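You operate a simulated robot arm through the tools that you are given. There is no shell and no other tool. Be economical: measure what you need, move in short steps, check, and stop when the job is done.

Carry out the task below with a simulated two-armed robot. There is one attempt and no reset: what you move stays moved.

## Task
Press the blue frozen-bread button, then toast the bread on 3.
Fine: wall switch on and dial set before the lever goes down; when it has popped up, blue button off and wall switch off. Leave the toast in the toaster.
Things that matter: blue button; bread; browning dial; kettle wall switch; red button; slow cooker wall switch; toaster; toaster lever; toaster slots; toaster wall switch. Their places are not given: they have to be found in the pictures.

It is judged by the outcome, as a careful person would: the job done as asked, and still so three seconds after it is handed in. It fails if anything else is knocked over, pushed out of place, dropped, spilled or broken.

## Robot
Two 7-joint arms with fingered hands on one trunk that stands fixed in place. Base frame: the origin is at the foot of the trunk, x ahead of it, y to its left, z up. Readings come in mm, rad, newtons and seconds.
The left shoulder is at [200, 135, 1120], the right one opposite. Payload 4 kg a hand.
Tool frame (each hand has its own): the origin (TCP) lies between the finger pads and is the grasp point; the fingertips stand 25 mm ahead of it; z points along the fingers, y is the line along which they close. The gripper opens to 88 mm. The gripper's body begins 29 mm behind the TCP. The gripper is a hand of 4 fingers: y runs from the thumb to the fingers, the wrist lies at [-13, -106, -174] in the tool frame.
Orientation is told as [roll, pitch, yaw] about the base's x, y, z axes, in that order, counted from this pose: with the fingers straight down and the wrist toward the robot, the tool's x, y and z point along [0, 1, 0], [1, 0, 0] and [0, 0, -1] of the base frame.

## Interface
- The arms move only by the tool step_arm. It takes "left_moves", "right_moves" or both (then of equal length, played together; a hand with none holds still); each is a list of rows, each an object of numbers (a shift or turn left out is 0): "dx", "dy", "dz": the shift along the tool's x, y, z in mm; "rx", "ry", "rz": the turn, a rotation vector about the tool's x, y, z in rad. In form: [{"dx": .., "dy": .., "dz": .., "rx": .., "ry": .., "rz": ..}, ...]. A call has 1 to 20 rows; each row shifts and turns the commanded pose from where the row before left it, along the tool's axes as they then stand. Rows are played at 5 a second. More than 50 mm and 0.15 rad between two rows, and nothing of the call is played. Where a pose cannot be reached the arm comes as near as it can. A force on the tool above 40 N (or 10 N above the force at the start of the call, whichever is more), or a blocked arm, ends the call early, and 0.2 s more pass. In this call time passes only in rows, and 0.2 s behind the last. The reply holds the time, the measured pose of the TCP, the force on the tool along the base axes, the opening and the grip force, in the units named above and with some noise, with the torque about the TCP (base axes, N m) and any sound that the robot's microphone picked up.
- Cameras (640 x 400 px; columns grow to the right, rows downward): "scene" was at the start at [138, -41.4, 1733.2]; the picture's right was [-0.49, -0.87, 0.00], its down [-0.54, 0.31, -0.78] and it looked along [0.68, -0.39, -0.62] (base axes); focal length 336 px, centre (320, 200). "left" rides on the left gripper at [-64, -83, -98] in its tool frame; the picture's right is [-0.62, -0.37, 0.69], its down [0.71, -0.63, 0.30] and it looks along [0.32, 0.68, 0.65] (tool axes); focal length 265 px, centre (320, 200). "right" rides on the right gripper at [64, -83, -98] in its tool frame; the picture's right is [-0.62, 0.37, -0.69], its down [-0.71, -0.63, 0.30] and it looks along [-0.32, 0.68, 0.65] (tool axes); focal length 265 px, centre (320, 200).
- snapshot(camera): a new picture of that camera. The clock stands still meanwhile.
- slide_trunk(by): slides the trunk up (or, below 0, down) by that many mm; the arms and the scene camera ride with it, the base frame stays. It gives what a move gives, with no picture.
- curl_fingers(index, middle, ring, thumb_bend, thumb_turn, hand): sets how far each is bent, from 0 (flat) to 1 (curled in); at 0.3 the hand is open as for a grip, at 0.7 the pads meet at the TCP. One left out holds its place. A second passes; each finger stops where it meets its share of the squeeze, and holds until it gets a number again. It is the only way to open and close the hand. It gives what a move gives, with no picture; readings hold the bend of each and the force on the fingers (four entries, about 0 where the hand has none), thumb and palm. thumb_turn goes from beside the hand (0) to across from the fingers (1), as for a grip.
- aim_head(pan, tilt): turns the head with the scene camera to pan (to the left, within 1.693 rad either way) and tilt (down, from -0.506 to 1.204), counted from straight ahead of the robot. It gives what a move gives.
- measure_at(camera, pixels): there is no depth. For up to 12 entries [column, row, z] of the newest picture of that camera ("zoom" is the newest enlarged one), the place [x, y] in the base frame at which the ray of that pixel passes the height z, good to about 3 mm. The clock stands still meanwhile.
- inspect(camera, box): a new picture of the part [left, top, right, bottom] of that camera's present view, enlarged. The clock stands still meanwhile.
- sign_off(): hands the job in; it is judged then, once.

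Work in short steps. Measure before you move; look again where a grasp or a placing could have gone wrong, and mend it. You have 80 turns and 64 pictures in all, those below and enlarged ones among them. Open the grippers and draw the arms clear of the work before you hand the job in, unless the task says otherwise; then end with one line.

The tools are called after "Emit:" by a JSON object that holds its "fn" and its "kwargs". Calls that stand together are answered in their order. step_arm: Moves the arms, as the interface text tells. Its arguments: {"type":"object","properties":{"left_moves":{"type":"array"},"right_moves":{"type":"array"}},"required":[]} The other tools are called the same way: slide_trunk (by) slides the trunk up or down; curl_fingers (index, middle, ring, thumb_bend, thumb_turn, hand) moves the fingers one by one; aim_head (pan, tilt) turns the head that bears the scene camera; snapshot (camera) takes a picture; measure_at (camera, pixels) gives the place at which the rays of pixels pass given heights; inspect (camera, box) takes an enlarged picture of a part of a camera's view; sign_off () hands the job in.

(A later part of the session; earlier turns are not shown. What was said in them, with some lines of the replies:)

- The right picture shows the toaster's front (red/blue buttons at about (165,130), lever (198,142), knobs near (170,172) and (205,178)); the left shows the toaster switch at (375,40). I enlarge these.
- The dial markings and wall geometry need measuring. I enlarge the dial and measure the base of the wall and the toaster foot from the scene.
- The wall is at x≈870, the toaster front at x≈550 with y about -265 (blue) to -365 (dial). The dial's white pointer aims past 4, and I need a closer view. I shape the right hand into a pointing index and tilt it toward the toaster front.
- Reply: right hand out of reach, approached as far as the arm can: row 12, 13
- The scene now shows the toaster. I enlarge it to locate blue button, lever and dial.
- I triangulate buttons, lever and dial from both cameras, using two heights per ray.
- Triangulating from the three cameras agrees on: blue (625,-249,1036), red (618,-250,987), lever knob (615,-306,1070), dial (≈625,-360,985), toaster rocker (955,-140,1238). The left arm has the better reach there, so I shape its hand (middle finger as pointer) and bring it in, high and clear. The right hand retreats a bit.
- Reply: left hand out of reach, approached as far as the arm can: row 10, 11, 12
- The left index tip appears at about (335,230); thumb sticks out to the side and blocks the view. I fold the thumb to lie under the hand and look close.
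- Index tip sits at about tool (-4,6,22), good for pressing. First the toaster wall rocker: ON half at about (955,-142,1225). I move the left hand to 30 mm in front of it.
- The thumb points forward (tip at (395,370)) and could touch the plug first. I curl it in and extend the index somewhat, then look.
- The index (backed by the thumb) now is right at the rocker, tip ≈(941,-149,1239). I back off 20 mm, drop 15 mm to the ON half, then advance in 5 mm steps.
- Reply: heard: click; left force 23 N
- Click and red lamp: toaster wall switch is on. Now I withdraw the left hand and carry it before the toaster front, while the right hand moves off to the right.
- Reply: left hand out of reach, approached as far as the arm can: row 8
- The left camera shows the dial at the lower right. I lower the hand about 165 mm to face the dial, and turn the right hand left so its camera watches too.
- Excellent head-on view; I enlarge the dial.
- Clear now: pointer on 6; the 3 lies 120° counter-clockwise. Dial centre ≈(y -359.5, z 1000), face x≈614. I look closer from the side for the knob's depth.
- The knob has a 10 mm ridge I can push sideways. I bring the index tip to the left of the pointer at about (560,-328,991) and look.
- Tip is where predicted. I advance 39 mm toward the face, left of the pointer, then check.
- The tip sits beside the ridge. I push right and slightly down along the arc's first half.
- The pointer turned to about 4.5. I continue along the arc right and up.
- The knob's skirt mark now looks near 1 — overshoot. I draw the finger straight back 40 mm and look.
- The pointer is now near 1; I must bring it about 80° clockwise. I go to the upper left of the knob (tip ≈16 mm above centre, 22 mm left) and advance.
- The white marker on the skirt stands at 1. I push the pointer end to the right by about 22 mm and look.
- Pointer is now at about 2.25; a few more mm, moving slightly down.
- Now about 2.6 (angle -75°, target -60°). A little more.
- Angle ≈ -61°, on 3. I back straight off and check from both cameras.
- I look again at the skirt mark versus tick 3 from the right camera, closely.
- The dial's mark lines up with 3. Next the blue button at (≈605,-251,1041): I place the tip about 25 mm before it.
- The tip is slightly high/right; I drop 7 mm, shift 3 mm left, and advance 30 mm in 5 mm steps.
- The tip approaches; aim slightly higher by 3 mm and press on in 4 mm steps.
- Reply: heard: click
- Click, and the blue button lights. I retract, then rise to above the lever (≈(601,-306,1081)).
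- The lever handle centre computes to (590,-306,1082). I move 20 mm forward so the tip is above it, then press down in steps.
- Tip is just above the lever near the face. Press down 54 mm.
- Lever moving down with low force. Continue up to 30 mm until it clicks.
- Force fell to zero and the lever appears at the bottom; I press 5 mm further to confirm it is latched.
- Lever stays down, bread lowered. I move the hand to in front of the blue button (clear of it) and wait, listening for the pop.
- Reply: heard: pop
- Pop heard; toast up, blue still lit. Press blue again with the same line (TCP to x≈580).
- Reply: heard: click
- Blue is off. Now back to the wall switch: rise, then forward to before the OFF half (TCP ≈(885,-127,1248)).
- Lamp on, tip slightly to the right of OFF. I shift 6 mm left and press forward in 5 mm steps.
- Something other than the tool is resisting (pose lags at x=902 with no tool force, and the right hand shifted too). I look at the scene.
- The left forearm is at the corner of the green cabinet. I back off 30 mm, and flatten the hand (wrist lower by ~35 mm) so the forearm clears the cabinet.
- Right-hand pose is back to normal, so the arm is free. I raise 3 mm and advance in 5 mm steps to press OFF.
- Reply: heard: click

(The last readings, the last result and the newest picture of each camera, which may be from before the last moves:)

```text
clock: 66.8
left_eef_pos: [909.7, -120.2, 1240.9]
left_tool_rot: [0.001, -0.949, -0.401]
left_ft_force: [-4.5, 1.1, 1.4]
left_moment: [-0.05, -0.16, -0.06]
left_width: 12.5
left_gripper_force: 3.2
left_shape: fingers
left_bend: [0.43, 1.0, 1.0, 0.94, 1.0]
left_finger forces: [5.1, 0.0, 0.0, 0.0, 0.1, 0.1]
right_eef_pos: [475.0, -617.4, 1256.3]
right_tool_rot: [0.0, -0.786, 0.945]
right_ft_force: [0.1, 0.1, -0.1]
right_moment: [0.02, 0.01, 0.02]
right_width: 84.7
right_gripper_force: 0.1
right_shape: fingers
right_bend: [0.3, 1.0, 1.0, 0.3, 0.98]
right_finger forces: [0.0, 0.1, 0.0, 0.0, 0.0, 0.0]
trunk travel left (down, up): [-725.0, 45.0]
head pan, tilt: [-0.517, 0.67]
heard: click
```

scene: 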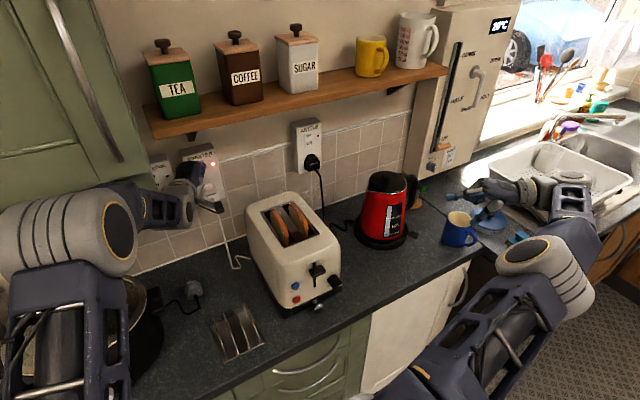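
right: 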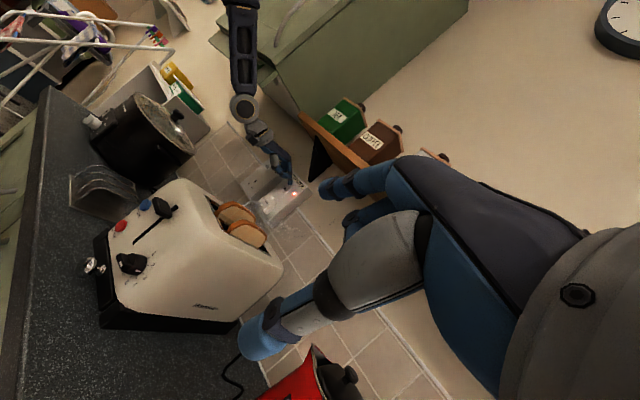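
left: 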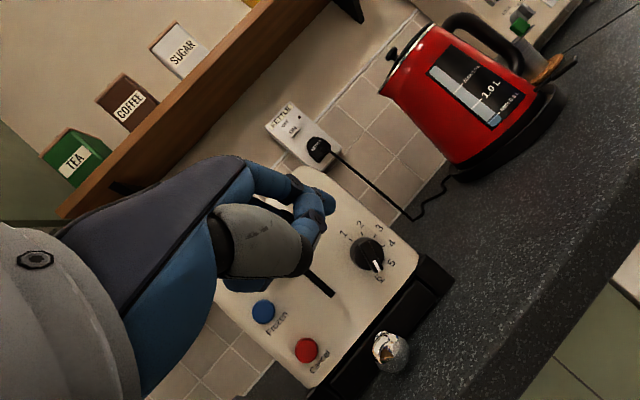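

Click with light force. I withdraw the left arm, open both hands, and use the last picture to check.

Emit:
{"fn": "step_arm", "kwargs": {"left_moves": [{"dx": -15.6, "dy": -21.3, "dz": -30}, {"dx": -15.6, "dy": -21.3, "dz": -30}, {"dx": -15.6, "dy": -21.3, "dz": -30}, {"dx": -15.6, "dy": -21.3, "dz": -30}, {"dx": -15.6, "dy": -21.3, "dz": -30}, {"dx": -15.6, "dy": -21.3, "dz": -30}, {"dx": 30, "dy": 10, "dz": -5}, {"dx": 30, "dy": 10, "dz": -5}, {}]}}

Emit:
{"fn": "curl_fingers", "kwargs": {"hand": "left", "index": 0.3, "middle": 0.3, "ring": 0.3, "thumb_bend": 0.3}}

Emit:
{"fn": "curl_fingers", "kwargs": {"hand": "right", "middle": 0.3, "ring": 0.3}}

Emit:
{"fn": "inspect", "kwargs": {"camera": "scene", "box": [130, 130, 370, 320]}}

```text
clock: 68.8
left_eef_pos: [694.7, -66.9, 1263.3]
left_tool_rot: [0.0, -0.951, -0.401]
left_ft_force: [0.5, -0.3, 0.3]
left_moment: [0.02, 0.01, 0.01]
left_width: 12.7
left_gripper_force: 0.1
left_shape: fingers
left_bend: [0.43, 1.0, 1.0, 0.94, 1.0]
left_finger forces: [0.0, 0.1, 0.0, 0.0, 0.1, 0.1]
right_eef_pos: [474.3, -617.1, 1255.3]
right_tool_rot: [0.001, -0.786, 0.943]
right_ft_force: [-0.3, 0.8, 0.2]
right_moment: [0.0, 0.0, 0.0]
right_width: 84.9
right_gripper_force: 0.1
right_shape: fingers
right_bend: [0.3, 1.0, 1.0, 0.3, 0.98]
right_finger forces: [0.0, 0.1, 0.0, 0.0, 0.0, 0.0]
trunk travel left (down, up): [-725.0, 45.0]
head pan, tilt: [-0.517, 0.67]
```

```text
clock: 69.8
left_eef_pos: [693.9, -66.9, 1262.9]
left_tool_rot: [0.001, -0.95, -0.4]
left_ft_force: [-0.2, 0.4, 0.3]
left_moment: [0.03, -0.01, 0.03]
left_width: 84.4
left_gripper_force: 0.1
left_shape: fingers
left_bend: [0.3, 0.3, 0.3, 0.3, 0.98]
left_finger forces: [0.1, 0.0, 0.0, 0.1, 0.1, 0.1]
right_eef_pos: [474.1, -618.7, 1256.5]
right_tool_rot: [0.001, -0.785, 0.943]
right_ft_force: [-0.3, -1.0, 0.4]
right_moment: [0.02, -0.05, 0.03]
right_width: 84.9
right_gripper_force: 0.0
right_shape: fingers
right_bend: [0.3, 1.0, 1.0, 0.3, 0.98]
right_finger forces: [0.1, 0.1, 0.1, 0.0, 0.0, 0.0]
trunk travel left (down, up): [-725.0, 45.0]
head pan, tilt: [-0.517, 0.67]
```

```text
clock: 70.8
left_eef_pos: [695.6, -66.3, 1261.7]
left_tool_rot: [0.0, -0.953, -0.399]
left_ft_force: [-0.3, -0.6, 0.5]
left_moment: [0.01, 0.0, 0.0]
left_width: 84.7
left_gripper_force: 0.0
left_shape: fingers
left_bend: [0.3, 0.3, 0.3, 0.3, 0.98]
left_finger forces: [0.0, 0.0, 0.1, 0.0, 0.0, 0.0]
right_eef_pos: [474.4, -617.8, 1255.2]
right_tool_rot: [0.0, -0.785, 0.944]
right_ft_force: [0.1, 0.1, 0.4]
right_moment: [0.02, 0.0, 0.01]
right_width: 85.0
right_gripper_force: 0.1
right_shape: fingers
right_bend: [0.3, 0.3, 0.3, 0.3, 0.98]
right_finger forces: [0.0, 0.0, 0.0, 0.1, 0.0, 0.1]
trunk travel left (down, up): [-725.0, 45.0]
head pan, tilt: [-0.517, 0.67]
```

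```text
2.11 times, centred on (250, 225) of scene
```

zoom: 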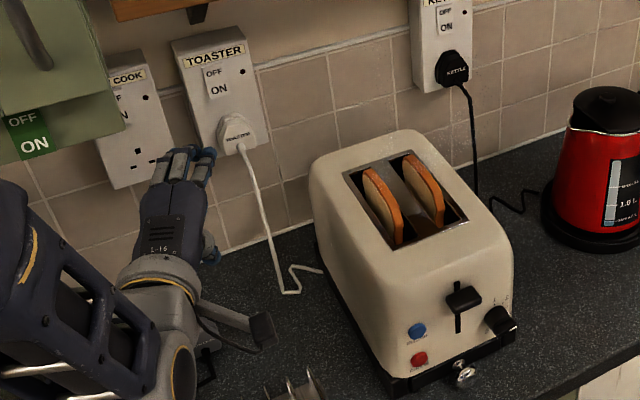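

The toaster lamp is dark, blue is off, the toast is up in the slots and both arms are clear. I hand in.

Emit:
{"fn": "sign_off", "kwargs": {}}

```text
The job is handed in.
```

The bread was toasted on 3 with the blue button on and has popped up; the blue button and the toaster wall switch are off again and the toast is still in the toaster. While I was pressing the wall switch off, the left forearm pressed against what looked like the corner of the green cabinet; I backed off, and the last picture shows nothing out of place.
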